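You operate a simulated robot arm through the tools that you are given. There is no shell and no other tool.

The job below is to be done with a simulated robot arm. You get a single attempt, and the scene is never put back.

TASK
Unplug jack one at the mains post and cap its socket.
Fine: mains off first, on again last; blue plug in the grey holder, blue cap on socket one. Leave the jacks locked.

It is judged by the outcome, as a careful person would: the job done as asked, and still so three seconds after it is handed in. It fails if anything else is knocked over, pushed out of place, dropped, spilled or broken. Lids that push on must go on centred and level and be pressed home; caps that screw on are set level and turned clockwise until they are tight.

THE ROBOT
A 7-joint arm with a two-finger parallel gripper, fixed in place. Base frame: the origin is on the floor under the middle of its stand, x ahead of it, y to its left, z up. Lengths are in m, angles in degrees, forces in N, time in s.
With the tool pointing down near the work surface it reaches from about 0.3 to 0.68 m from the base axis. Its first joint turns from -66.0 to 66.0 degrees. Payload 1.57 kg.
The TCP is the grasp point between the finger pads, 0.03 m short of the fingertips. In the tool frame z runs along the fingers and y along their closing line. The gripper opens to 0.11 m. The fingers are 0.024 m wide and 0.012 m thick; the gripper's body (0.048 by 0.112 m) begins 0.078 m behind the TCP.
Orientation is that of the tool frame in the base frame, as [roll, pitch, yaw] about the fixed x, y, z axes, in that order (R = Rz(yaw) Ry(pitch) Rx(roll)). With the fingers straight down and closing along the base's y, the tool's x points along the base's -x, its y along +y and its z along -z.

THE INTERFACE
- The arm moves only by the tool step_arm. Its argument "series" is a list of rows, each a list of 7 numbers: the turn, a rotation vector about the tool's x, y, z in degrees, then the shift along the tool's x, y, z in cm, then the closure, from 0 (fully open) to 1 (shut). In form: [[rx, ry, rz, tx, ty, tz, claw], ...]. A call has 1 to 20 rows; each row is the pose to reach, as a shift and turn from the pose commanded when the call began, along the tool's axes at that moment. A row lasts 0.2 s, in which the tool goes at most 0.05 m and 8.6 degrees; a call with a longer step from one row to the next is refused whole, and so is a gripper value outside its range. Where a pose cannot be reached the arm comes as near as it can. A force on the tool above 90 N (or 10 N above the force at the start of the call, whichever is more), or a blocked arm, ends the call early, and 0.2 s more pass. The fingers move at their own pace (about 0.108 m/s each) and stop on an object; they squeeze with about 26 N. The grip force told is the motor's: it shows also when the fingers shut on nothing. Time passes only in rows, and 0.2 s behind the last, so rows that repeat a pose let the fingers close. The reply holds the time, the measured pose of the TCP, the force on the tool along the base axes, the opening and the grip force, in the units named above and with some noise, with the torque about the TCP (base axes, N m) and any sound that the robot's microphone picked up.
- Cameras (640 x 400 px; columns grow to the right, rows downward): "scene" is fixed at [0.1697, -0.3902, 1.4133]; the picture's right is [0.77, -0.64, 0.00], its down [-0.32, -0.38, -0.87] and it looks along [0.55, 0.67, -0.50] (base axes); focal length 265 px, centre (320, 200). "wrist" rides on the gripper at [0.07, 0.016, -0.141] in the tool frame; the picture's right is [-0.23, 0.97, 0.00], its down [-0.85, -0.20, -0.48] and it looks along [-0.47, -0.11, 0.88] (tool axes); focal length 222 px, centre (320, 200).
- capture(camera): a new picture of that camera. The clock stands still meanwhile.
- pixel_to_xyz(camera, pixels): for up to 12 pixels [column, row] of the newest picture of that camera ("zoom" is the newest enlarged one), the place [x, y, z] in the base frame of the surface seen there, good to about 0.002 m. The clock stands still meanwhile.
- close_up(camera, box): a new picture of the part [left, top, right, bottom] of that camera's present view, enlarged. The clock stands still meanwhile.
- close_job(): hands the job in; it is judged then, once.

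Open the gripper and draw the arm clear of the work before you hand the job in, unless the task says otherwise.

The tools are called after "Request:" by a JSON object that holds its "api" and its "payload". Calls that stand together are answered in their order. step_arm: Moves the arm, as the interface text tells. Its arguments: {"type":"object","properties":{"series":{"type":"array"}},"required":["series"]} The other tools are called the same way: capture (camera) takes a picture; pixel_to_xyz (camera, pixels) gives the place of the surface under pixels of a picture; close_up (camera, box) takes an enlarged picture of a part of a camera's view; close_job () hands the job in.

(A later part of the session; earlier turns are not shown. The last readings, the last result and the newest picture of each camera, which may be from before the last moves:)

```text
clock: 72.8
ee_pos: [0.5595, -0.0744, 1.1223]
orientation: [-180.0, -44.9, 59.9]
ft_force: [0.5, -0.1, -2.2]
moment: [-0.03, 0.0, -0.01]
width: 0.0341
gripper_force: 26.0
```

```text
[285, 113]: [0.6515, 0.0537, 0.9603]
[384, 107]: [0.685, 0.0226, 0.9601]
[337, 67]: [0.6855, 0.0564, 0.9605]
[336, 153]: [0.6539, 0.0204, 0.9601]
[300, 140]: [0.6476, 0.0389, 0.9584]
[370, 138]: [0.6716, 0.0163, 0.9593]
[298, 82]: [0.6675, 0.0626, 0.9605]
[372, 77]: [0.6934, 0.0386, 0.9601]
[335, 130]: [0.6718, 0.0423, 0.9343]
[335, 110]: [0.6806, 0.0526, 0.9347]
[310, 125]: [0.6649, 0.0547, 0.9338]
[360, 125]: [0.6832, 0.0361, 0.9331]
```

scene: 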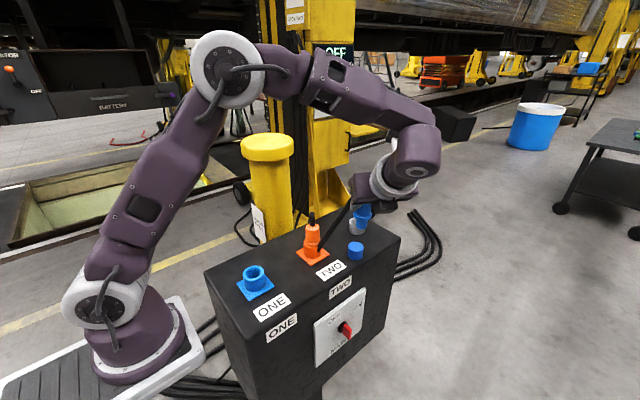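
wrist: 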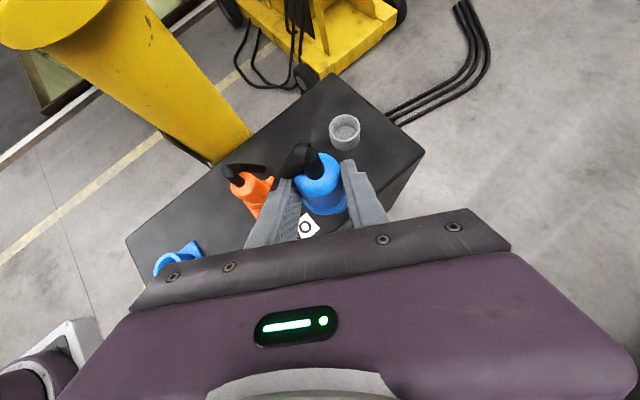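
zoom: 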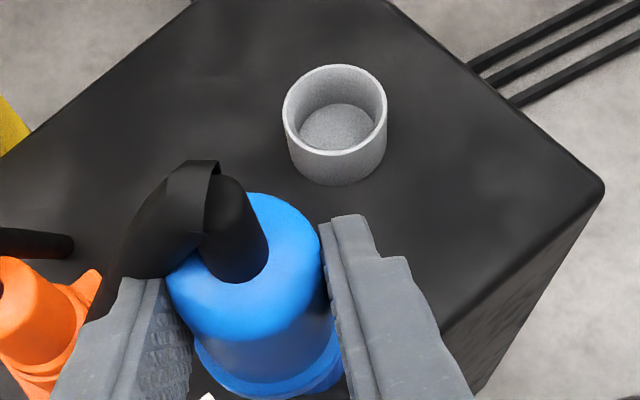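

The rim points average to a holder centre of (0.6695, 0.039), floor z≈0.934. The plug's axis is about (0.567,-0.064), so I move it diagonally over the holder at the same height.

Request:
{"api": "step_arm", "payload": {"series": [[0, 0, 0, 0.3, 0.1, 0.3, 1], [0, 0, 0, 1, 0.4, 1, 1], [0, 0, 0, 2.1, 0.8, 2.1, 1], [0, 0, 0, 3.4, 1.3, 3.4, 1], [0, 0, 0, 4.7, 1.8, 4.7, 1], [0, 0, 0, 6, 2.3, 6, 1], [0, 0, 0, 7.3, 2.8, 7.3, 1], [0, 0, 0, 8.5, 3.2, 8.5, 1], [0, 0, 0, 9.4, 3.5, 9.4, 1], [0, 0, 0, 9.91, 3.75, 9.88, 1], [0, 0, 0, 9.91, 3.75, 9.88, 1]]}}

Request:
{"api": "capture", "payload": {"camera": "wrist"}}

Request:
{"api": "capture", "payload": {"camera": "scene"}}

Request:
{"api": "close_up", "payload": {"camera": "scene", "box": [300, 170, 420, 290]}}

```text
clock: 75.2
ee_pos: [0.6634, 0.0292, 1.122]
orientation: [179.9, -44.8, 60.1]
ft_force: [0.7, -0.3, -1.6]
moment: [-0.01, -0.01, -0.01]
width: 0.0342
gripper_force: 25.8
```

```text
taken
```

wrist: 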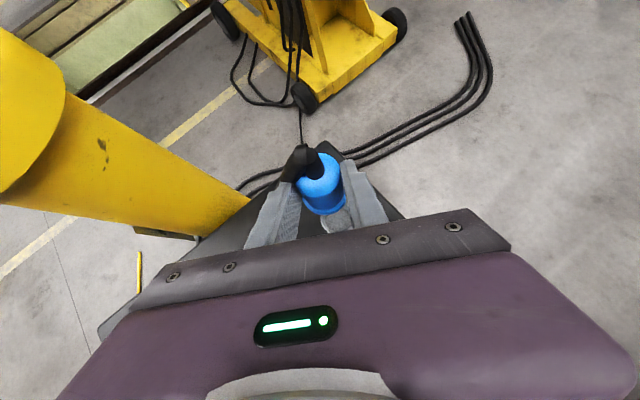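

```text
taken
```

scene: 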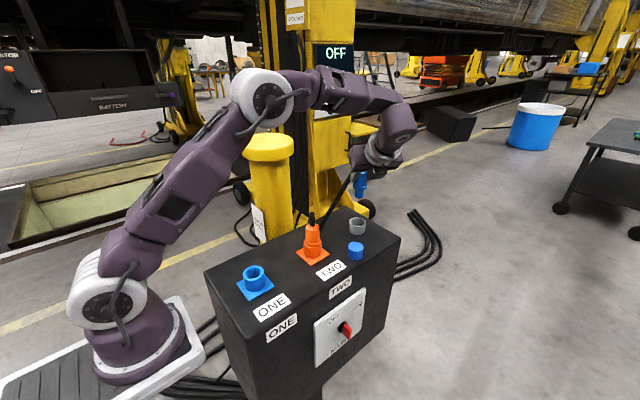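

```text
3.33 times, centred on (360, 230) of scene
```

zoom: 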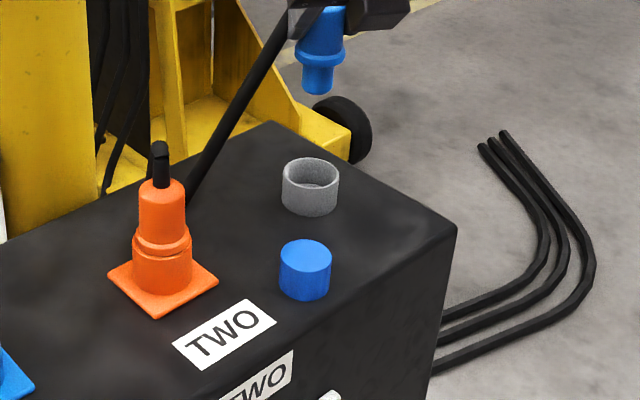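

The plug hangs above the holder. I measure its ring and nose from both cameras to align it before lowering.

Request:
{"api": "pixel_to_xyz", "payload": {"camera": "zoom", "pixels": [[318, 40], [318, 58], [318, 75], [318, 88], [300, 55], [343, 55], [306, 80], [333, 80]]}}

Request:
{"api": "close_up", "payload": {"camera": "wrist", "box": [260, 130, 400, 240]}}

Request:
{"api": "pixel_to_xyz", "payload": {"camera": "zoom", "pixels": [[290, 100], [300, 170], [310, 230], [340, 270], [235, 180], [365, 160], [355, 220], [340, 310], [395, 300], [370, 320]]}}

```text
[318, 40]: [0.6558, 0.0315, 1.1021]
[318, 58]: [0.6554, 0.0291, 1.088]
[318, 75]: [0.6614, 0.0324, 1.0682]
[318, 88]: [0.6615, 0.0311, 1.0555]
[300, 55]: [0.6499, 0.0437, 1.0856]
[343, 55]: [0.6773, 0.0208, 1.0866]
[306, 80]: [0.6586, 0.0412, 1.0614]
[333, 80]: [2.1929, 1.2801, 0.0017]
```

```text
3.64 times, centred on (330, 185) of wrist
```

zoom: 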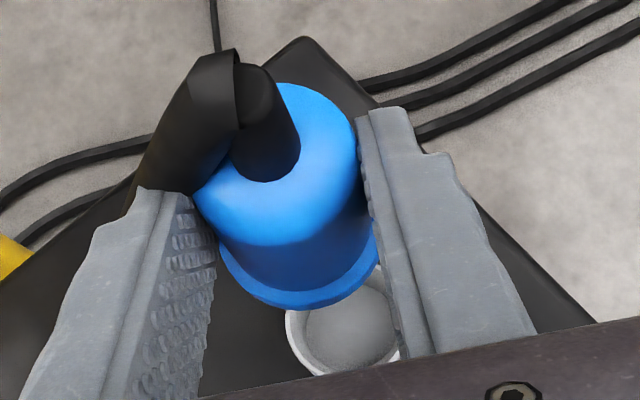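

```text
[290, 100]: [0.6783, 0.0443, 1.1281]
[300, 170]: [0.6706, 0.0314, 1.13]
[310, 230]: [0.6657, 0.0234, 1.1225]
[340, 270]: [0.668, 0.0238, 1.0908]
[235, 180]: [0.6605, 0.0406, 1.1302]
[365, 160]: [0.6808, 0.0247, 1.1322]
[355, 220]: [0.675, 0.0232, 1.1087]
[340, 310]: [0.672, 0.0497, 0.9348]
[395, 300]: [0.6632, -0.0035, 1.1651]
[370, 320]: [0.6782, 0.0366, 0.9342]
```

Both cameras put the plug axis within about 2–3 mm of the holder's centre, well inside the 8 mm of play. I lower it until the nose is partly inside the cup and check.

Request:
{"api": "step_arm", "payload": {"series": [[0, 0, 0, -0.3, 0, 0.2, 1], [0, 0, 0, -1.0, 0, 0.8, 1], [0, 0, 0, -1.9, 0, 1.7, 1], [0, 0, 0, -2.9, 0, 2.7, 1], [0, 0, 0, -3.9, 0, 3.7, 1], [0, 0, 0, -4.9, 0, 4.7, 1], [0, 0, 0, -5.7, 0, 5.5, 1], [0, 0, 0, -6.3, 0, 6.1, 1], [0, 0, 0, -6.63, 0, 6.38, 1], [0, 0, 0, -6.63, 0, 6.38, 1]]}}

Request:
{"api": "close_up", "payload": {"camera": "scene", "box": [310, 170, 400, 260]}}

Request:
{"api": "close_up", "payload": {"camera": "wrist", "box": [260, 130, 400, 240]}}

```text
clock: 77.4
ee_pos: [0.6615, 0.0273, 1.0304]
orientation: [180.0, -44.9, 60.1]
ft_force: [0.5, 0.6, -1.5]
moment: [-0.03, 0.02, 0.01]
width: 0.034
gripper_force: 25.8
```

```text
4.44 times, centred on (355, 215) of scene
```

zoom: 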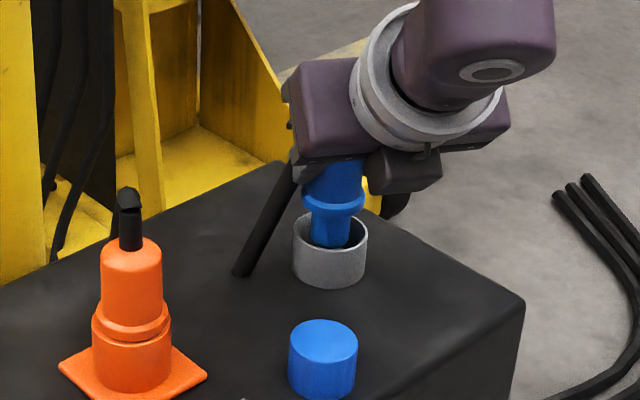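

```text
3.64 times, centred on (330, 185) of wrist
```

zoom: 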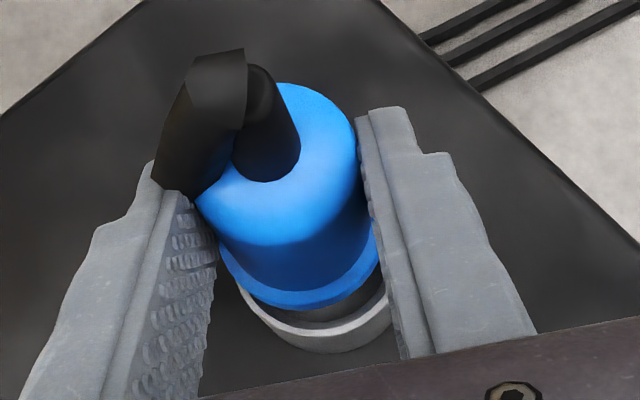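

The nose is entering the cup, well centred (both at about x=330 in the zoom). I lower the remaining ~24 mm in small steps until it touches the floor.

Request:
{"api": "step_arm", "payload": {"series": [[0, 0, 0, -0.35, 0, 0.35, 1], [0, 0, 0, -0.7, 0, 0.7, 1], [0, 0, 0, -1.05, 0, 1.05, 1], [0, 0, 0, -1.35, 0, 1.35, 1], [0, 0, 0, -1.55, 0, 1.55, 1], [0, 0, 0, -1.7, 0, 1.7, 1], [0, 0, 0, -1.7, 0, 1.7, 1]]}}

Request:
{"api": "close_up", "payload": {"camera": "scene", "box": [310, 170, 400, 260]}}

Request:
{"api": "close_up", "payload": {"camera": "wrist", "box": [260, 130, 400, 240]}}

```text
clock: 79.0
ee_pos: [0.6615, 0.0281, 1.0075]
orientation: [179.8, -45.1, 60.2]
ft_force: [2.8, 1.4, 24.1]
moment: [0.44, -0.28, 0.01]
width: 0.0342
gripper_force: 26.5
```

```text
4.44 times, centred on (355, 215) of scene
```

zoom: 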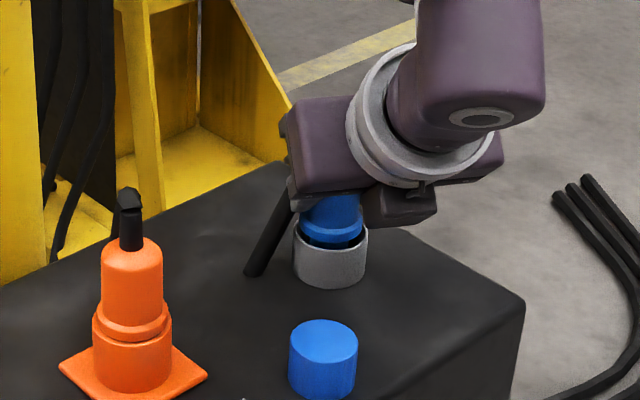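

```text
3.64 times, centred on (330, 185) of wrist
```

zoom: 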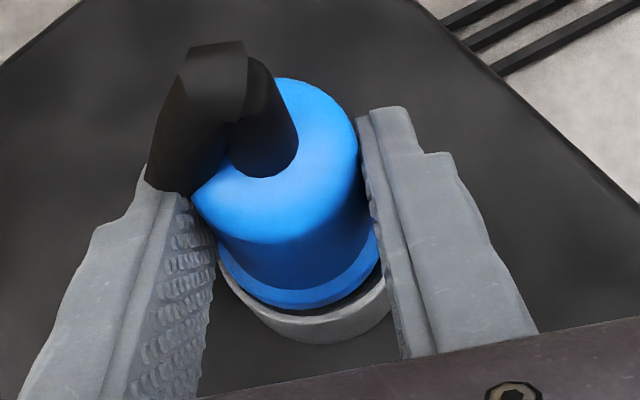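

The nose touched the holder's floor (24 N up). I ease up slightly, then open the fingers gently and look.

Request:
{"api": "step_arm", "payload": {"series": [[0, 0, 0, 0.08, 0, -0.08, 1], [0, 0, 0, 0.14, 0, -0.14, 1], [0, 0, 0, 0.14, 0, -0.14, 0.67], [0, 0, 0, 0.14, 0, -0.14, 0.64], [0, 0, 0, 0.14, 0, -0.14, 0.6], [0, 0, 0, 0.14, 0, -0.14, 0.52], [0, 0, 0, 0.14, 0, -0.14, 0.45], [0, 0, 0, 0.14, 0, -0.14, 0.45]]}}

Request:
{"api": "close_up", "payload": {"camera": "scene", "box": [310, 170, 400, 260]}}

Request:
{"api": "close_up", "payload": {"camera": "wrist", "box": [260, 130, 400, 240]}}

```text
clock: 80.8
ee_pos: [0.6612, 0.0268, 1.0082]
orientation: [180.0, -44.9, 60.0]
ft_force: [-0.2, 0.2, 0.6]
moment: [0.03, 0.03, -0.01]
width: 0.0606
gripper_force: 0.0
```

```text
4.44 times, centred on (355, 215) of scene
```

zoom: 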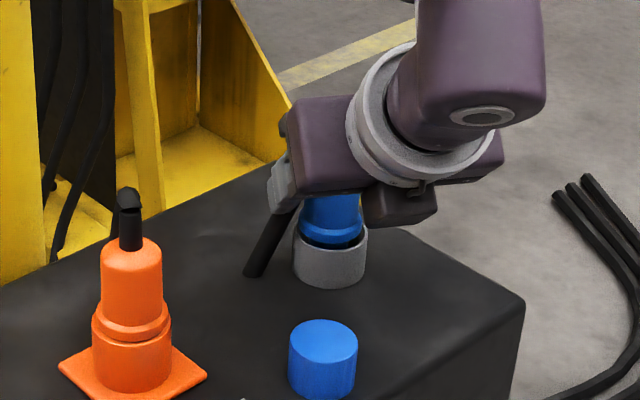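

```text
3.64 times, centred on (330, 185) of wrist
```

zoom: 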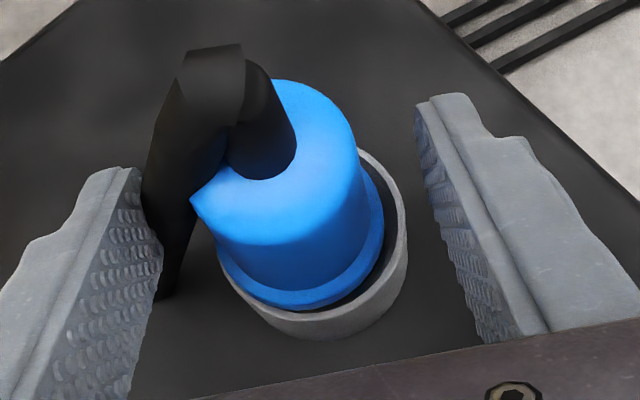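

The plug stands upright in the grey holder on its own. I retreat along the tool axis and check it again.

Request:
{"api": "step_arm", "payload": {"series": [[0, 0, 0, 0, 0, -0.8, 0.45], [0, 0, 0, 0, 0, -2.2, 0.45], [0, 0, 0, 0, 0, -4.2, 0.45], [0, 0, 0, 0, 0, -6.7, 0.45], [0, 0, 0, 0, 0, -9.2, 0.45], [0, 0, 0, 0, 0, -12, 0.45], [0, 0, 0, 0, 0, -15, 0.45], [0, 0, 0, 0, 0, -15, 0.45]]}}

Request:
{"api": "capture", "payload": {"camera": "wrist"}}

Request:
{"api": "capture", "payload": {"camera": "scene"}}

Request:
{"api": "close_up", "payload": {"camera": "scene", "box": [310, 180, 400, 270]}}

```text
clock: 82.6
ee_pos: [0.6077, -0.0652, 1.1144]
orientation: [179.9, -44.9, 60.1]
ft_force: [-0.3, 0.1, 0.6]
moment: [-0.02, 0.01, 0.0]
width: 0.0604
gripper_force: 0.0
```

```text
taken
```

wrist: 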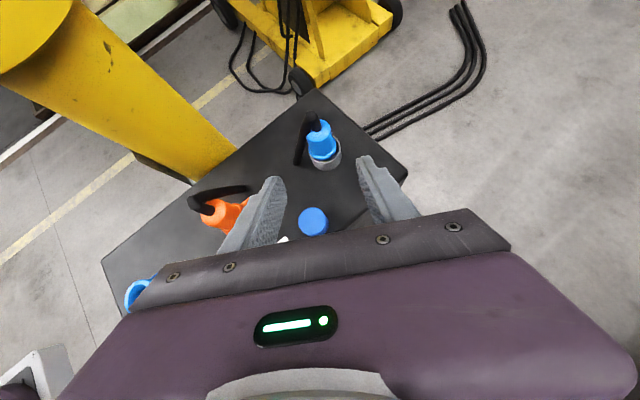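

```text
taken
```

scene: 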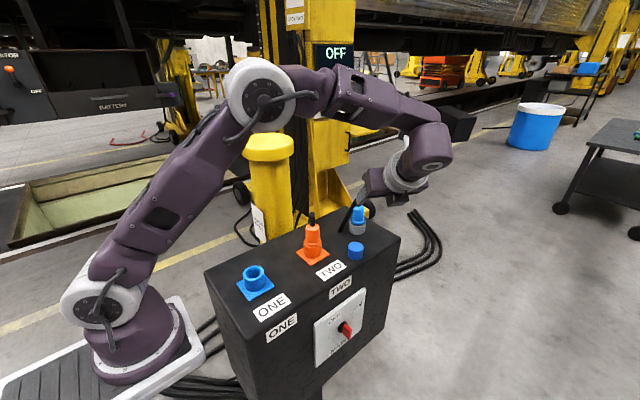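

```text
4.44 times, centred on (355, 225) of scene
```

zoom: 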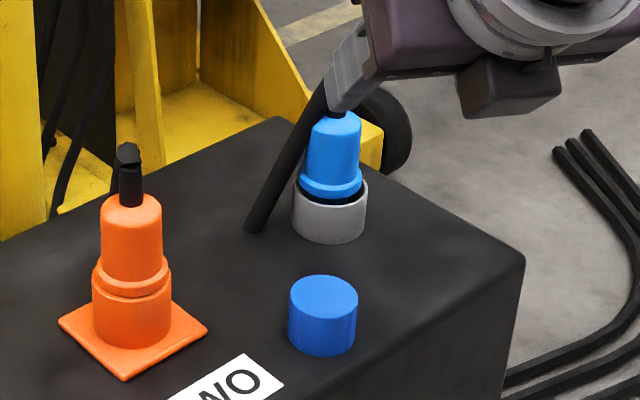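

The plug is upright in the holder. Next is the cap: I bring the tool back to vertical over the front part of the post, then turn it back to yaw 180 for picking the cap.

Request:
{"api": "step_arm", "payload": {"series": [[0, -4, 0, -0.1, -0.5, -0.4, 0.3], [0, -11, 0, -0.3, -1.4, -1.0, 0.3], [0, -18, 0, -0.4, -2.3, -1.6, 0.3], [0, -25, 0, -0.5, -3.2, -2.2, 0.3], [0, -32, 0, -0.6, -4.1, -2.8, 0.3], [0, -39, 0, -0.7, -4.8, -3.3, 0.3], [0, -45.1, 0, -0.71, -5.2, -3.54, 0.3], [0, -45.1, 0, -0.71, -5.2, -3.54, 0.3]]}}

```text
clock: 84.4
ee_pos: [0.5476, -0.0659, 1.134]
orientation: [180.0, 0.2, 60.0]
ft_force: [-0.1, 0.2, 0.4]
moment: [0.04, -0.01, 0.0]
width: 0.0767
gripper_force: 0.0
```

The tool is vertical again at (0.548,-0.066,1.134). I turn it about the vertical back toward yaw 180.

Request:
{"api": "step_arm", "payload": {"series": [[0, 0, -6, 0, 0, 0, 0.3], [0, 0, -14, 0, 0, 0, 0.3], [0, 0, -22, 0, 0, 0, 0.3], [0, 0, -30, 0, 0, 0, 0.3], [0, 0, -38, 0, 0, 0, 0.3], [0, 0, -46, 0, 0, 0, 0.3], [0, 0, -54, 0, 0, 0, 0.3], [0, 0, -62, 0, 0, 0, 0.3], [0, 0, -70, 0, 0, 0, 0.3], [0, 0, -78, 0, 0, 0, 0.3], [0, 0, -86, 0, 0, 0, 0.3], [0, 0, -94, 0, 0, 0, 0.3], [0, 0, -102, 0, 0, 0, 0.3], [0, 0, -110, 0, 0, 0, 0.3], [0, 0, -117, 0, 0, 0, 0.3], [0, 0, -120, 0, 0, 0, 0.3], [0, 0, -120, 0, 0, 0, 0.3]]}}

Request:
{"api": "capture", "payload": {"camera": "wrist"}}

Request:
{"api": "capture", "payload": {"camera": "scene"}}

```text
clock: 88.0
ee_pos: [0.5479, -0.0647, 1.1341]
orientation: [-179.9, -0.1, -179.9]
ft_force: [-0.1, 0.7, 0.3]
moment: [-0.01, -0.01, -0.01]
width: 0.0768
gripper_force: 0.1
```

```text
taken
```

wrist: 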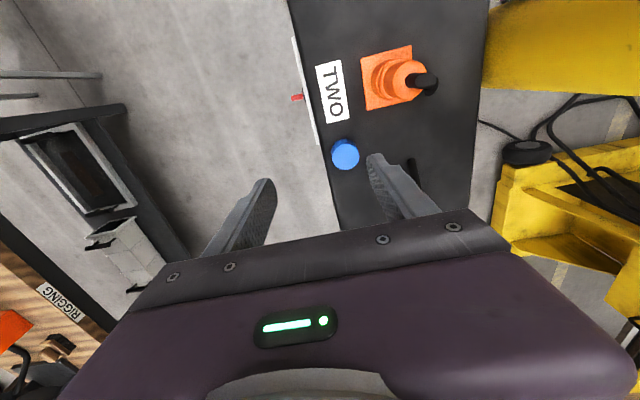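

```text
taken
```

scene: 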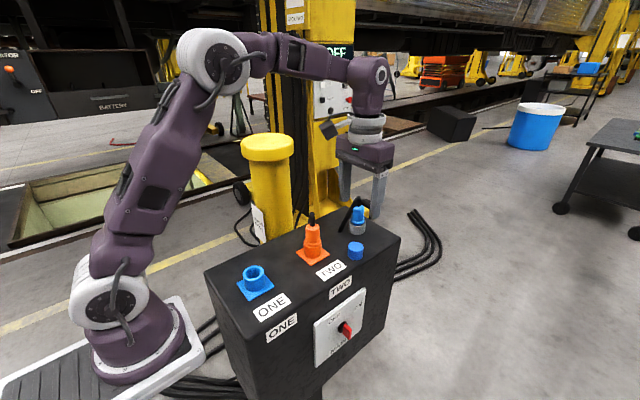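

The cap is at (345,153) in the wrist view. I zoom and measure its top edge.

Request:
{"api": "close_up", "payload": {"camera": "wrist", "box": [315, 125, 375, 185]}}

Request:
{"api": "pixel_to_xyz", "payload": {"camera": "zoom", "pixels": [[320, 170], [320, 200], [260, 180], [400, 170], [330, 120], [330, 230], [280, 130], [380, 130], [350, 270], [280, 240], [390, 230]]}}

Request:
{"api": "close_up", "payload": {"camera": "scene", "box": [340, 235, 374, 265]}}

```text
6.67 times, centred on (345, 155) of wrist
```

zoom: 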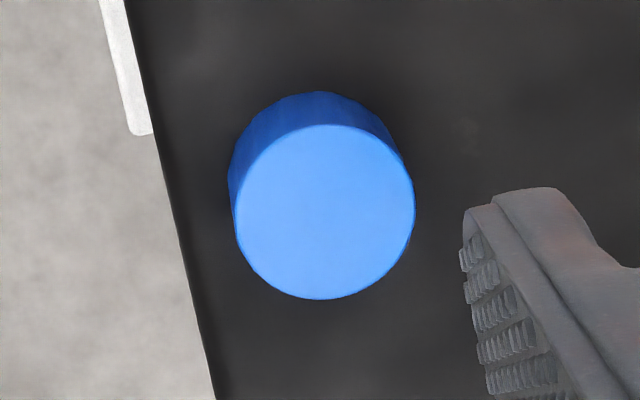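

```text
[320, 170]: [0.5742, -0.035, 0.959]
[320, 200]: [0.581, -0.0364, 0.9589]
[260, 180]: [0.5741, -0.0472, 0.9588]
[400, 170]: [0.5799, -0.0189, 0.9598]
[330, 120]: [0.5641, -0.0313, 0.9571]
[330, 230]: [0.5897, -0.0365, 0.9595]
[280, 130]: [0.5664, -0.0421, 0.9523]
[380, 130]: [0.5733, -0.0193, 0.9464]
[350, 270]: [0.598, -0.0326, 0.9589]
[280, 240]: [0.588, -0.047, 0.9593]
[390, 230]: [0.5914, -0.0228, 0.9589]
```

```text
13.33 times, centred on (357, 250) of scene
```

zoom: 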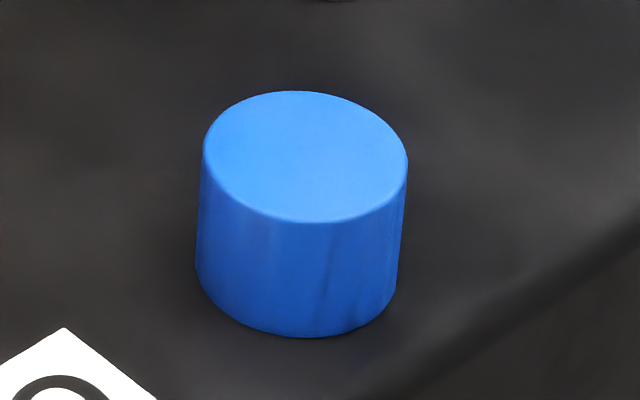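

The cap is centred at about (0.5847,-0.0345), top z≈0.960, 40 mm across. I go down with the fingertips about 13 mm above its bottom so they'll clear the socket rim later.

Request:
{"api": "step_arm", "payload": {"series": [[0, 0, 0, -1.2, 1.0, 2, 0.3], [0, 0, 0, -2.4, 2.0, 5, 0.3], [0, 0, 0, -3.68, 3.02, 8, 0.3], [0, 0, 0, -3.68, 3.02, 11, 0.3], [0, 0, 0, -3.68, 3.02, 13, 0.3], [0, 0, 0, -3.68, 3.02, 13, 0.3]]}}

Request:
{"api": "capture", "payload": {"camera": "wrist"}}

Request:
{"api": "close_up", "payload": {"camera": "scene", "box": [310, 170, 410, 270]}}

```text
clock: 89.4
ee_pos: [0.5859, -0.0342, 1.005]
orientation: [-179.9, -0.1, 180.0]
ft_force: [-0.2, -0.3, -0.4]
moment: [0.01, 0.0, 0.01]
width: 0.0773
gripper_force: 0.1
```

```text
taken
```

wrist: 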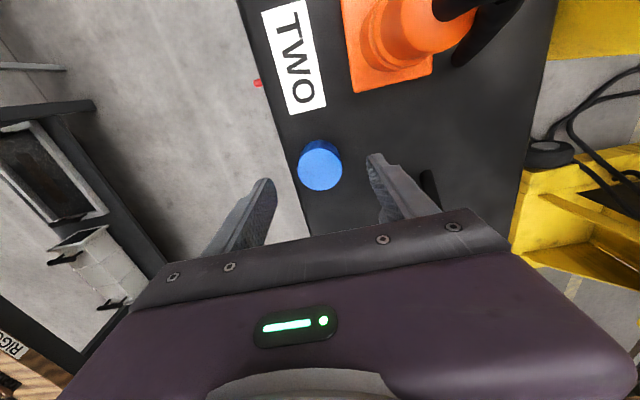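

```text
4.00 times, centred on (360, 220) of scene
```

zoom: 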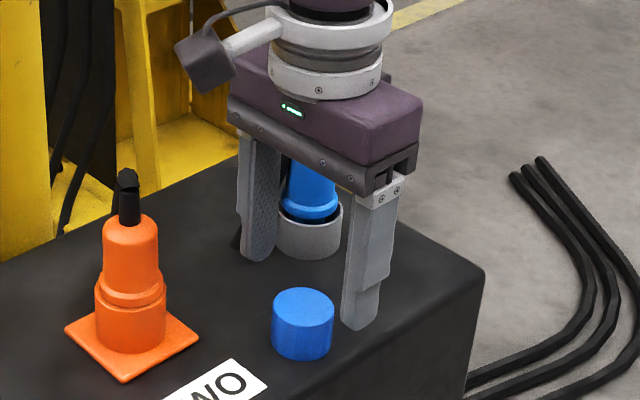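

The fingers are centred over the cap and clear of the plug in the holder. I descend the last 3 cm and close on the cap.

Request:
{"api": "step_arm", "payload": {"series": [[0, 0, 0, 0, 0, 1, 0.3], [0, 0, 0, 0, 0, 2, 0.3], [0, 0, 0, 0, 0, 3, 0.3], [0, 0, 0, 0, 0, 3.1, 0.3], [0, 0, 0, 0, 0, 3.1, 0.5], [0, 0, 0, 0, 0, 3.1, 0.6], [0, 0, 0, 0, 0, 3.1, 0.8], [0, 0, 0, 0, 0, 3.1, 1], [0, 0, 0, 0, 0, 3.1, 1]]}}

Request:
{"api": "close_up", "payload": {"camera": "wrist", "box": [240, 90, 400, 230]}}

Request:
{"api": "close_up", "payload": {"camera": "scene", "box": [310, 170, 410, 270]}}

```text
clock: 91.4
ee_pos: [0.5851, -0.0345, 0.973]
orientation: [-179.9, -0.1, -180.0]
ft_force: [0.4, -0.8, -0.9]
moment: [-0.02, 0.03, 0.0]
width: 0.0375
gripper_force: 25.7
```

```text
2.86 times, centred on (320, 160) of wrist
```

zoom: 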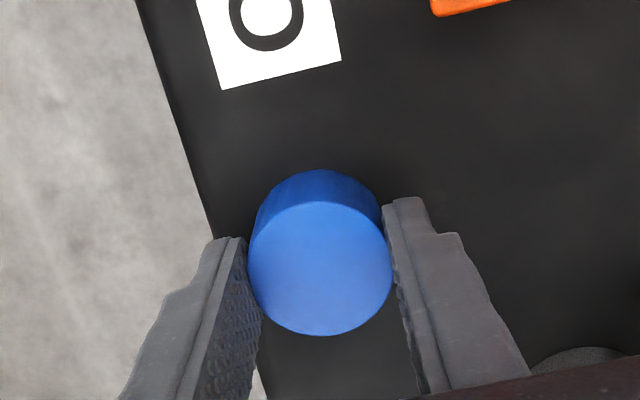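

```text
4.00 times, centred on (360, 220) of scene
```

zoom: 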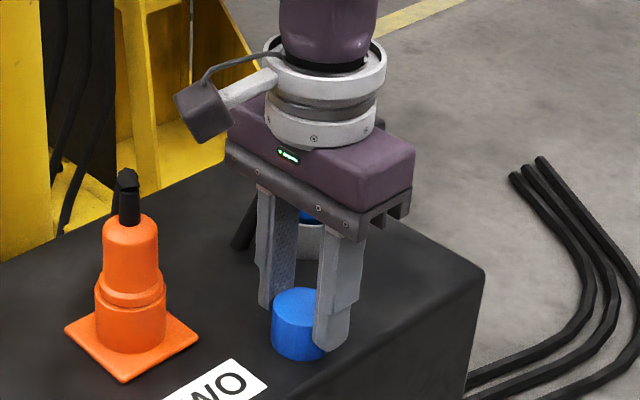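

The cap is gripped at 37.5 mm. I lift it gently and look at its underside.

Request:
{"api": "step_arm", "payload": {"series": [[0, 0, 0, 0, 0, -0.3, 1], [0, 0, 0, 0, 0, -0.8, 1], [0, 0, 0, 0, 0, -1.6, 1], [0, 0, 0, 0, 0, -2.6, 1], [0, 0, 0, 0, 0, -3.8, 1], [0, 0, 0, 0, 0, -5.2, 1], [0, 0, 0, 0, 0, -6.8, 1], [0, 0, 0, 0, 0, -8.4, 1], [0, 0, 0, 0, 0, -10, 1], [0, 0, 0, 0, 0, -11.5, 1], [0, 0, 0, 0, 0, -12.5, 1], [0, 0, 0, 0, 0, -12.5, 1]]}}

Request:
{"api": "capture", "payload": {"camera": "scene"}}

Request:
{"api": "close_up", "payload": {"camera": "scene", "box": [320, 170, 400, 270]}}

Request:
{"api": "close_up", "payload": {"camera": "wrist", "box": [240, 90, 400, 230]}}

```text
clock: 94.0
ee_pos: [0.585, -0.0342, 1.0972]
orientation: [-179.9, 0.0, 180.0]
ft_force: [0.1, -0.2, -1.1]
moment: [-0.03, -0.01, -0.02]
width: 0.0378
gripper_force: 25.7
```

```text
taken
```

scene: 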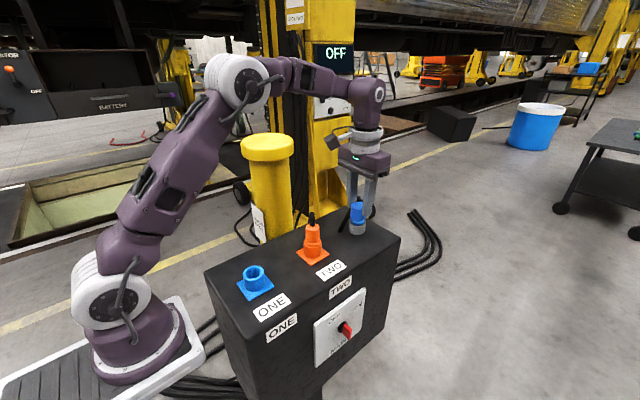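

```text
4.00 times, centred on (360, 220) of scene
```

zoom: 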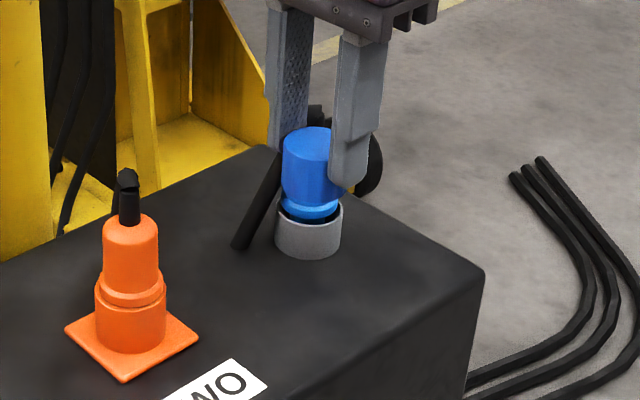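

```text
2.86 times, centred on (320, 160) of wrist
```

zoom: 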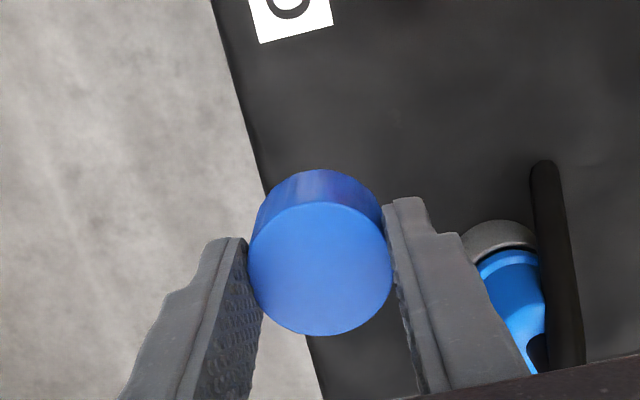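

The cap looks like a plain cylinder from above. I zoom on the spot where it stood, to see whether a hole there reveals a spigot under the cap, and on socket one's opening.

Request:
{"api": "close_up", "payload": {"camera": "scene", "box": [335, 232, 380, 268]}}

Request:
{"api": "close_up", "payload": {"camera": "scene", "box": [240, 260, 272, 296]}}

Request:
{"api": "close_up", "payload": {"camera": "scene", "box": [340, 195, 376, 240]}}

```text
11.11 times, centred on (358, 250) of scene
```

zoom: 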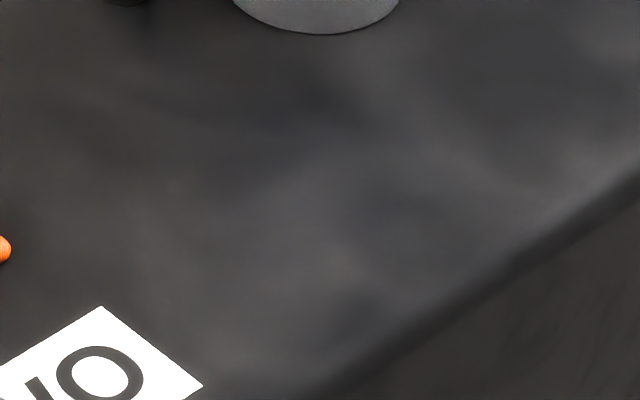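

```text
11.11 times, centred on (256, 278) of scene
```

zoom: 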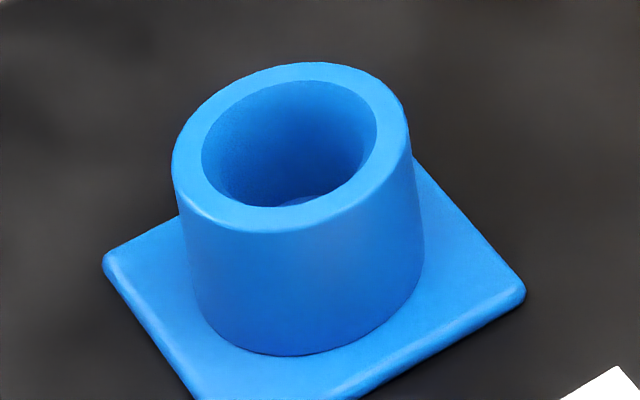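

```text
8.89 times, centred on (358, 218) of scene
```

zoom: 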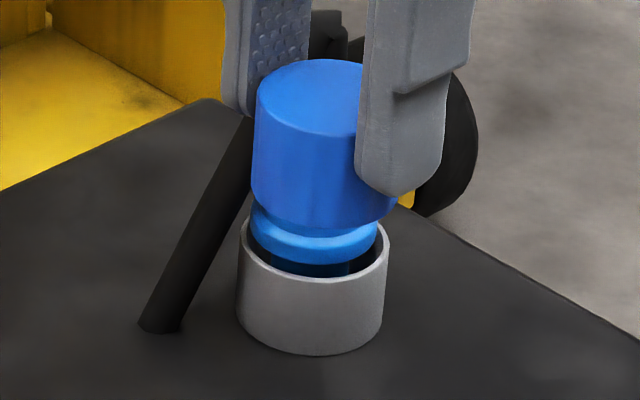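

No hole there, so the cap's underside stays unknown. I carry it out in front of the post and tilt it so its underside faces the scene camera.

Request:
{"api": "step_arm", "payload": {"series": [[0, 0, 0, 0.5, -0.4, -0.2, 1], [1, 1, 0, 1.6, -1.3, -0.5, 1], [3, 3, 0, 3, -2.4, -0.9, 1], [6, 6, 0, 4.6, -3.7, -1.3, 1], [9, 9, 0, 6.2, -5, -1.7, 1], [12, 12, 0, 7.8, -6.3, -2.1, 1], [15, 15, 0, 9.4, -7.6, -2.5, 1], [18, 18, 0, 11, -8.9, -2.9, 1], [21, 21, 0, 12.6, -10.2, -3.3, 1], [24, 24, 0, 14.2, -11.5, -3.7, 1], [27, 27, 0, 15.8, -12.8, -4.1, 1], [30, 30, 0, 17.2, -14, -4.5, 1], [33, 33, 0, 18.5, -15, -4.8, 1], [36, 36, 0, 19.6, -15.9, -5.1, 1], [39, 39, 0, 20.3, -16.5, -5.3, 1], [41, 41, 0, 20.5, -16.6, -5.3, 1], [41, 41, 0, 20.5, -16.6, -5.3, 1]]}}

Request:
{"api": "capture", "payload": {"camera": "scene"}}

```text
clock: 97.6
ee_pos: [0.3795, -0.2003, 1.152]
orientation: [-131.2, -36.9, 162.8]
ft_force: [0.4, 0.0, -0.1]
moment: [0.03, 0.02, -0.03]
width: 0.0379
gripper_force: 26.2
```

```text
taken
```

scene: 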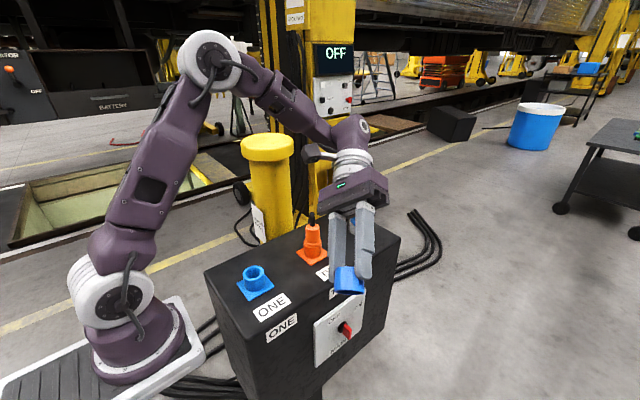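

The cap is now tilted toward the scene camera near (350,280). I zoom in on its underside.

Request:
{"api": "close_up", "payload": {"camera": "scene", "box": [318, 240, 382, 300]}}

```text
6.67 times, centred on (350, 270) of scene
```

zoom: 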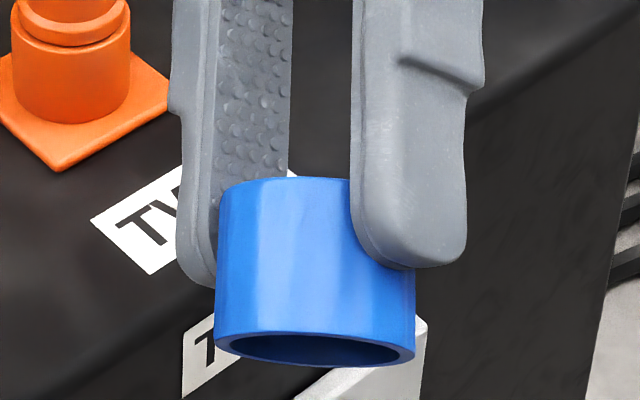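

The cap is a hollow cup (wall about 3 mm) that will close over the socket's mouth. I turn it upright again in place before taking it to socket one.

Request:
{"api": "step_arm", "payload": {"series": [[-1.5, -1.5, 0, 0, 0, 0, 1], [-5, -5, 0, 0, 0, 0, 1], [-9, -9, 0, 0, 0, 0, 1], [-13, -13, 0, 0, 0, 0, 1], [-17, -17, 0, 0, 0, 0, 1], [-21, -21, 0, 0, 0, 0, 1], [-25, -25, 0, 0, 0, 0, 1], [-29, -29, 0, 0, 0, 0, 1], [-33, -33, 0, 0, 0, 0, 1], [-37, -37, 0, 0, 0, 0, 1], [-40, -40, 0, 0, 0, 0, 1], [-41, -41, 0, 0, 0, 0, 1], [-41, -41, 0, 0, 0, 0, 1]]}}

Request:
{"api": "close_up", "payload": {"camera": "scene", "box": [225, 230, 385, 330]}}

```text
clock: 100.4
ee_pos: [0.3799, -0.2007, 1.1521]
orientation: [-179.9, 0.0, 180.0]
ft_force: [0.5, -0.2, -1.0]
moment: [0.0, 0.03, 0.02]
width: 0.0376
gripper_force: 25.8
```

```text
4.00 times, centred on (305, 280) of scene
```

zoom: 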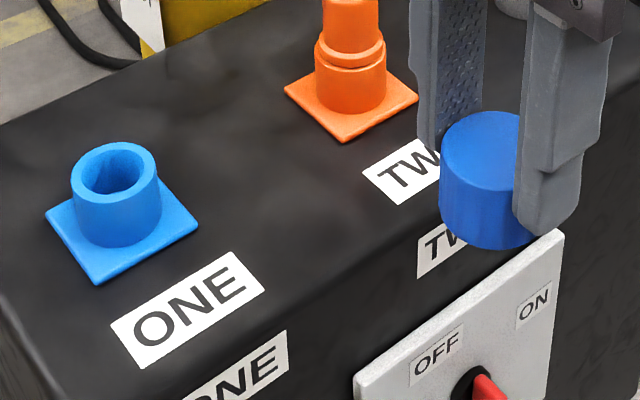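

The cap is upright again. I zoom on socket one and sample points around its rim to fix its centre as precisely as possible.

Request:
{"api": "close_up", "payload": {"camera": "scene", "box": [240, 260, 272, 296]}}

Request:
{"api": "pixel_to_xyz", "payload": {"camera": "zoom", "pixels": [[305, 71], [350, 80], [385, 105], [392, 140], [372, 180], [330, 208], [275, 220], [225, 208], [190, 180], [187, 145], [210, 105], [255, 80]]}}

```text
11.11 times, centred on (256, 278) of scene
```

zoom: 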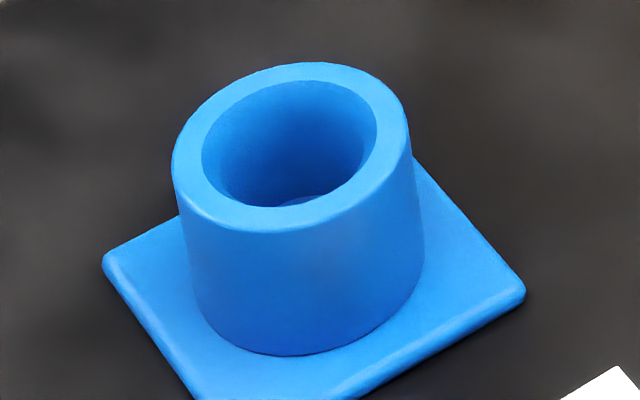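

```text
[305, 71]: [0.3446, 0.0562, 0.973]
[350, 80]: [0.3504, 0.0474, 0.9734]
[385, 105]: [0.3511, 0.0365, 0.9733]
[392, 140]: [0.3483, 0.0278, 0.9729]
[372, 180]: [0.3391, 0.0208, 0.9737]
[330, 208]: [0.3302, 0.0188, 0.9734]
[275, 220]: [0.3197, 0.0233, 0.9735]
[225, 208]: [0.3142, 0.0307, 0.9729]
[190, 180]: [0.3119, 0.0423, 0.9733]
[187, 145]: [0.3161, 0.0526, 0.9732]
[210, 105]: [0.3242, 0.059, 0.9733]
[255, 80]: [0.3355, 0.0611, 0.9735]
```

The rim points fit a centre of (0.332, 0.0397) in scene-camera terms (rim z 0.973, bore ≈35 mm). I bring the cap over it, and will compare the cap's own position in the same camera before lowering.

Request:
{"api": "step_arm", "payload": {"series": [[0, 0, 0, 0.1, 0.4, 0, 1], [0, 0, 0, 0.3, 1.4, 0, 1], [0, 0, 0, 0.6, 2.9, 0, 1], [0, 0, 0, 1, 4.7, 0, 1], [0, 0, 0, 1.4, 6.7, 0, 1], [0, 0, 0, 1.8, 8.7, 0, 1], [0, 0, 0, 2.2, 10.7, 0.5, 1], [0, 0, 0, 2.6, 12.7, 1, 1], [0, 0, 0, 3, 14.7, 1.8, 1], [0, 0, 0, 3.4, 16.7, 2.6, 1], [0, 0, 0, 3.8, 18.7, 3.6, 1], [0, 0, 0, 4.2, 20.6, 4.8, 1], [0, 0, 0, 4.6, 22.3, 6, 1], [0, 0, 0, 4.8, 23.4, 7.2, 1], [0, 0, 0, 4.9, 23.9, 8.2, 1], [0, 0, 0, 4.9, 24, 9, 1], [0, 0, 0, 4.9, 24, 9, 1]]}}

Request:
{"api": "capture", "payload": {"camera": "scene"}}

Request:
{"api": "close_up", "payload": {"camera": "scene", "box": [235, 225, 279, 300]}}

Request:
{"api": "capture", "payload": {"camera": "wrist"}}

```text
clock: 104.0
ee_pos: [0.3303, 0.0389, 1.0621]
orientation: [-179.9, -0.2, 180.0]
ft_force: [0.8, -0.2, -0.3]
moment: [-0.01, 0.01, -0.01]
width: 0.0375
gripper_force: 25.9
```

```text
taken
```

scene: 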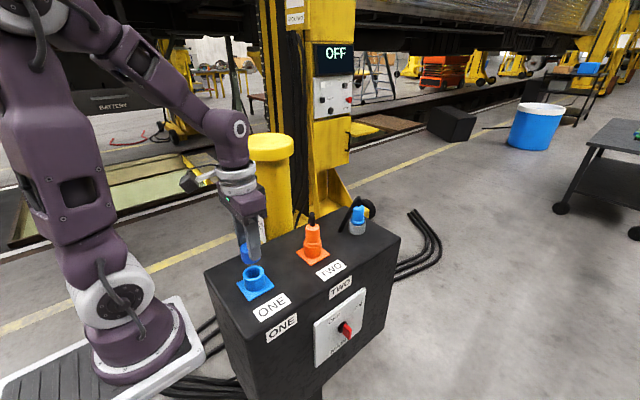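

```text
5.33 times, centred on (257, 262) of scene
```

zoom: 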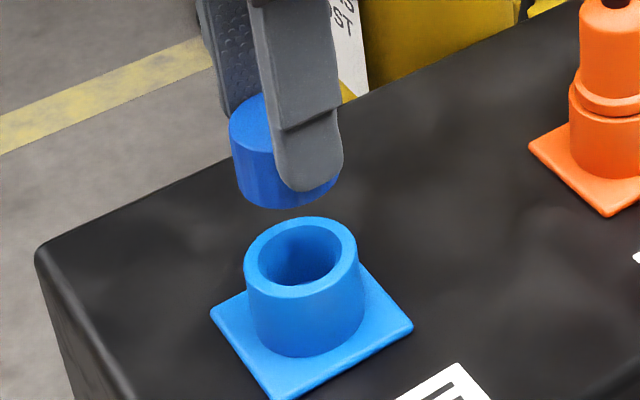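

```text
taken
```

wrist: 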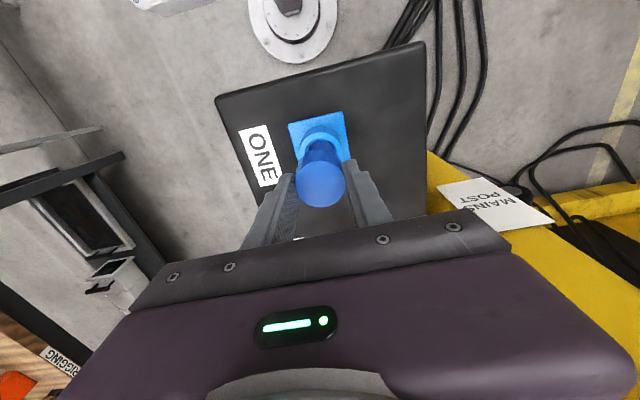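

The cap hangs about 45 mm above the rim. I sample points on the cap's side in this scene zoom to find its axis in the same camera's terms.

Request:
{"api": "pixel_to_xyz", "payload": {"camera": "zoom", "pixels": [[235, 150], [240, 165], [245, 180], [252, 190], [260, 180], [268, 190], [268, 200], [285, 200], [300, 202], [315, 198], [330, 188], [250, 160]]}}

Request:
{"api": "close_up", "payload": {"camera": "wrist", "box": [270, 95, 370, 215]}}

```text
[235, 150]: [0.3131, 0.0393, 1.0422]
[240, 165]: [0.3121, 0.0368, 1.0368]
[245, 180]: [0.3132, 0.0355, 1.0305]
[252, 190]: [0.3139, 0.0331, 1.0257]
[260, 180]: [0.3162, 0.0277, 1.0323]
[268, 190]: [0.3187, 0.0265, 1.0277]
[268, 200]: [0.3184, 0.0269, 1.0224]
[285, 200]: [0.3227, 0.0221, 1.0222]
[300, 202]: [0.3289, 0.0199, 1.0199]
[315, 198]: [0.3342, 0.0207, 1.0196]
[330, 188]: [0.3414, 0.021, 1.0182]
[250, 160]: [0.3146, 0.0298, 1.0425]
```

```text
3.33 times, centred on (320, 155) of wrist
```

zoom: 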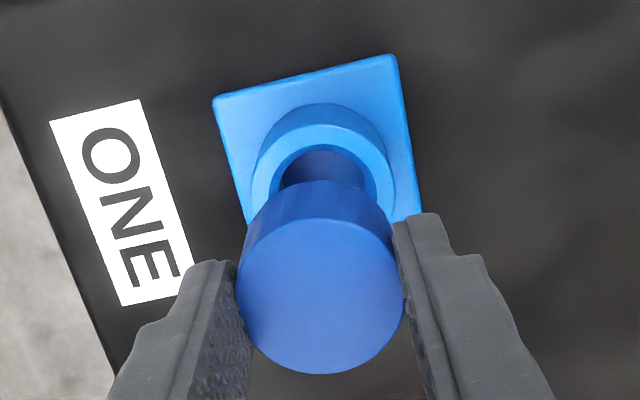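

The cap's axis fits (0.3313,0.0387) in the same terms versus the socket's (0.3321,0.0397), so it needs +1 mm in x and y; the wrist view agrees. I correct that and lower to just above the rim.

Request:
{"api": "step_arm", "payload": {"series": [[0, 0, 0, -0.08, 0.1, 0.3, 1], [0, 0, 0, -0.08, 0.1, 1.0, 1], [0, 0, 0, -0.08, 0.1, 1.9, 1], [0, 0, 0, -0.08, 0.1, 2.8, 1], [0, 0, 0, -0.08, 0.1, 3.5, 1], [0, 0, 0, -0.08, 0.1, 3.9, 1], [0, 0, 0, -0.08, 0.1, 3.9, 1]]}}

Request:
{"api": "capture", "payload": {"camera": "scene"}}

Request:
{"api": "close_up", "payload": {"camera": "scene", "box": [238, 240, 274, 300]}}

Request:
{"api": "close_up", "payload": {"camera": "wrist", "box": [270, 95, 370, 215]}}

```text
clock: 105.6
ee_pos: [0.3311, 0.0407, 1.0232]
orientation: [-179.9, -0.2, -179.9]
ft_force: [-0.2, 0.8, -0.2]
moment: [-0.04, 0.03, 0.04]
width: 0.0379
gripper_force: 25.8
```

```text
taken
```

scene: 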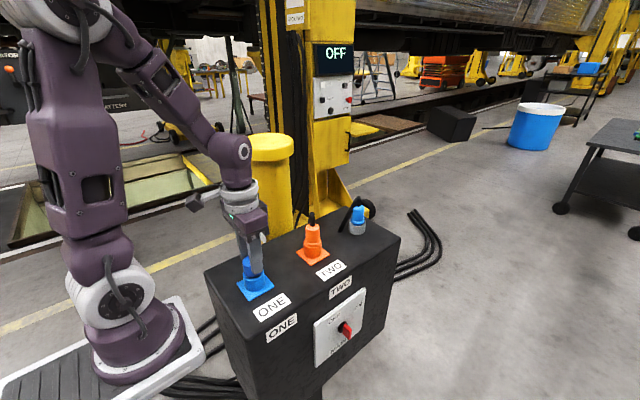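

```text
6.67 times, centred on (256, 270) of scene
```

zoom: 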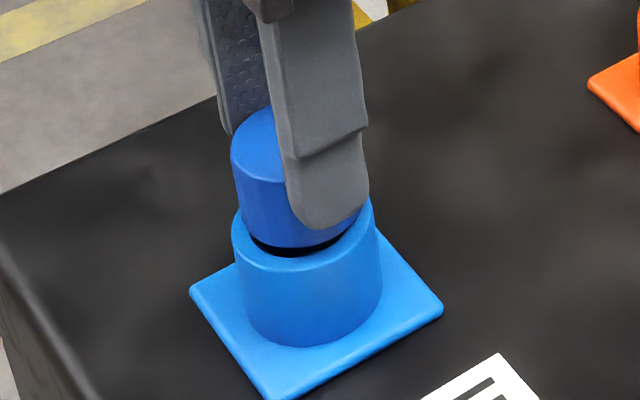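

```text
3.33 times, centred on (320, 155) of wrist
```

zoom: 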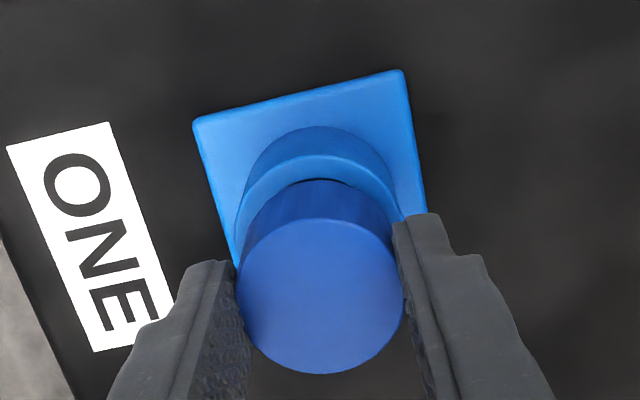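

About 8 mm of gap is left. I re-fit the cap's axis here before the last bit.

Request:
{"api": "close_up", "payload": {"camera": "scene", "box": [238, 245, 274, 290]}}

Request:
{"api": "pixel_to_xyz", "payload": {"camera": "zoom", "pixels": [[212, 130], [218, 160], [225, 185], [235, 205], [245, 180], [255, 200], [268, 215], [280, 205], [300, 235], [325, 238], [345, 232], [365, 225]]}}

Request:
{"api": "capture", "payload": {"camera": "wrist"}}

Request:
{"api": "close_up", "payload": {"camera": "wrist", "box": [285, 120, 355, 190]}}

```text
8.89 times, centred on (256, 268) of scene
```

zoom: 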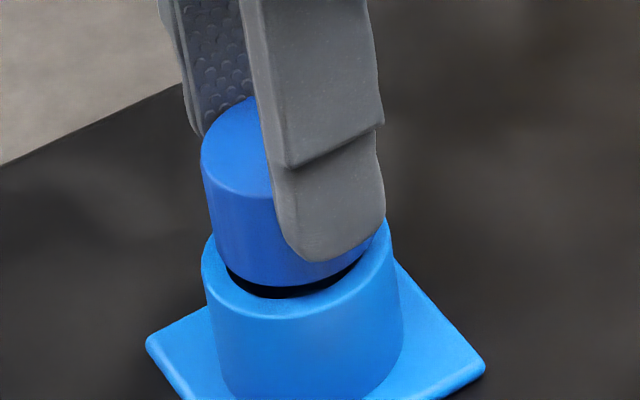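

```text
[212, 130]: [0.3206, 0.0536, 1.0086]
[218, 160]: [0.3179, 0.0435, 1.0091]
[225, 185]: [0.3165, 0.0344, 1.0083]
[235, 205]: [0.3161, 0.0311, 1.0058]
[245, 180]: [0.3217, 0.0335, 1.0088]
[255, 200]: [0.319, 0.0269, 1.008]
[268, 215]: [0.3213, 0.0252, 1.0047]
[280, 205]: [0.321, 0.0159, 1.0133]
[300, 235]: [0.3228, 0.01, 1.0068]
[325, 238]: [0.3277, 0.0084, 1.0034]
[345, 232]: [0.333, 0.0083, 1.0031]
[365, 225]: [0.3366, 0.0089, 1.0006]
```

```text
taken
```

wrist: 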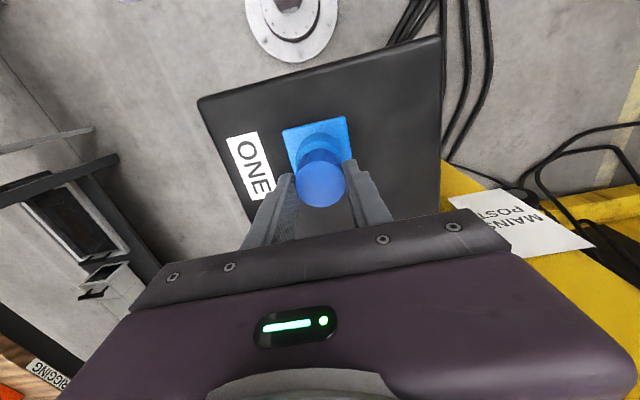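

```text
5.71 times, centred on (320, 155) of wrist
```

zoom: 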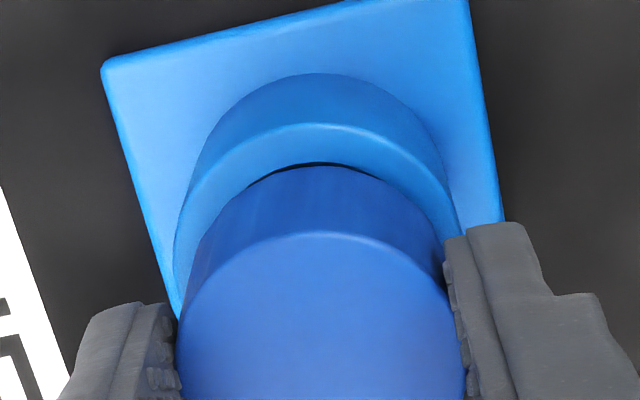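

Cap axis now fits (0.3325,0.040) against the socket's (0.3321,0.0397): centred. I lower it in small steps until it seats on the socket.

Request:
{"api": "step_arm", "payload": {"series": [[0, 0, 0, 0, 0, 0.2, 1], [0, 0, 0, 0, 0, 0.4, 1], [0, 0, 0, 0, 0, 0.6, 1], [0, 0, 0, 0, 0, 0.75, 1], [0, 0, 0, 0, 0, 0.85, 1], [0, 0, 0, 0, 0, 0.95, 1], [0, 0, 0, 0, 0, 0.95, 1]]}}

Request:
{"api": "close_up", "payload": {"camera": "scene", "box": [238, 245, 274, 290]}}

Request:
{"api": "close_up", "payload": {"camera": "wrist", "box": [285, 120, 355, 190]}}

```text
clock: 107.2
ee_pos: [0.3307, 0.0396, 1.0129]
orientation: [-179.8, 0.1, -179.9]
ft_force: [4.7, -2.1, 10.1]
moment: [0.06, -0.13, 0.05]
width: 0.0379
gripper_force: 26.0
```

```text
8.89 times, centred on (256, 268) of scene
```

zoom: 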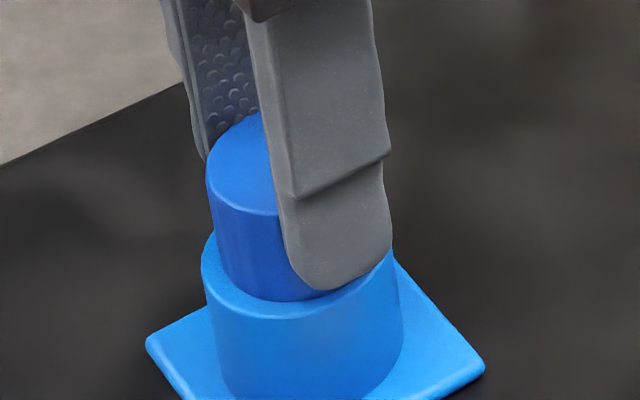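

```text
5.71 times, centred on (320, 155) of wrist
```

zoom: 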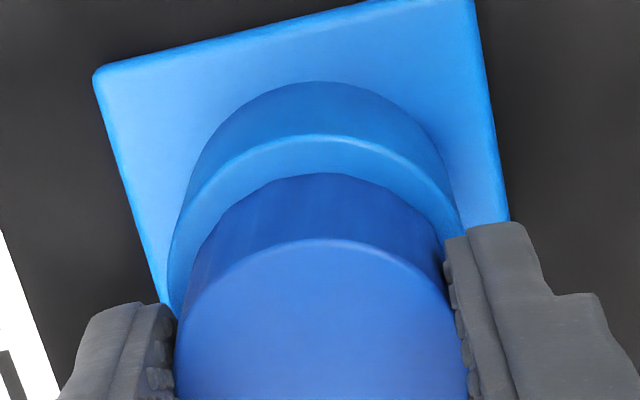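

The cap touched at TCP z≈1.013 with 10 N up, right where its bottom meets the rim (0.973). I press a little further to see whether it goes down more or is firmly seated.

Request:
{"api": "step_arm", "payload": {"series": [[0, 0, 0, 0, 0, 0.1, 1], [0, 0, 0, 0, 0, 0.2, 1], [0, 0, 0, 0, 0, 0.2, 1]]}}

Request:
{"api": "close_up", "payload": {"camera": "scene", "box": [238, 245, 274, 290]}}

```text
clock: 108.0
ee_pos: [0.3311, 0.0401, 1.0103]
orientation: [-179.9, -0.1, 179.9]
ft_force: [3.6, -1.6, 14.6]
moment: [0.15, -0.07, -0.07]
width: 0.0376
gripper_force: 26.1
```

```text
8.89 times, centred on (256, 268) of scene
```

zoom: 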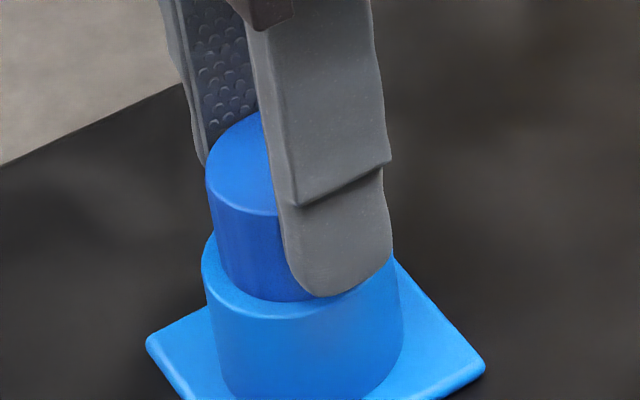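

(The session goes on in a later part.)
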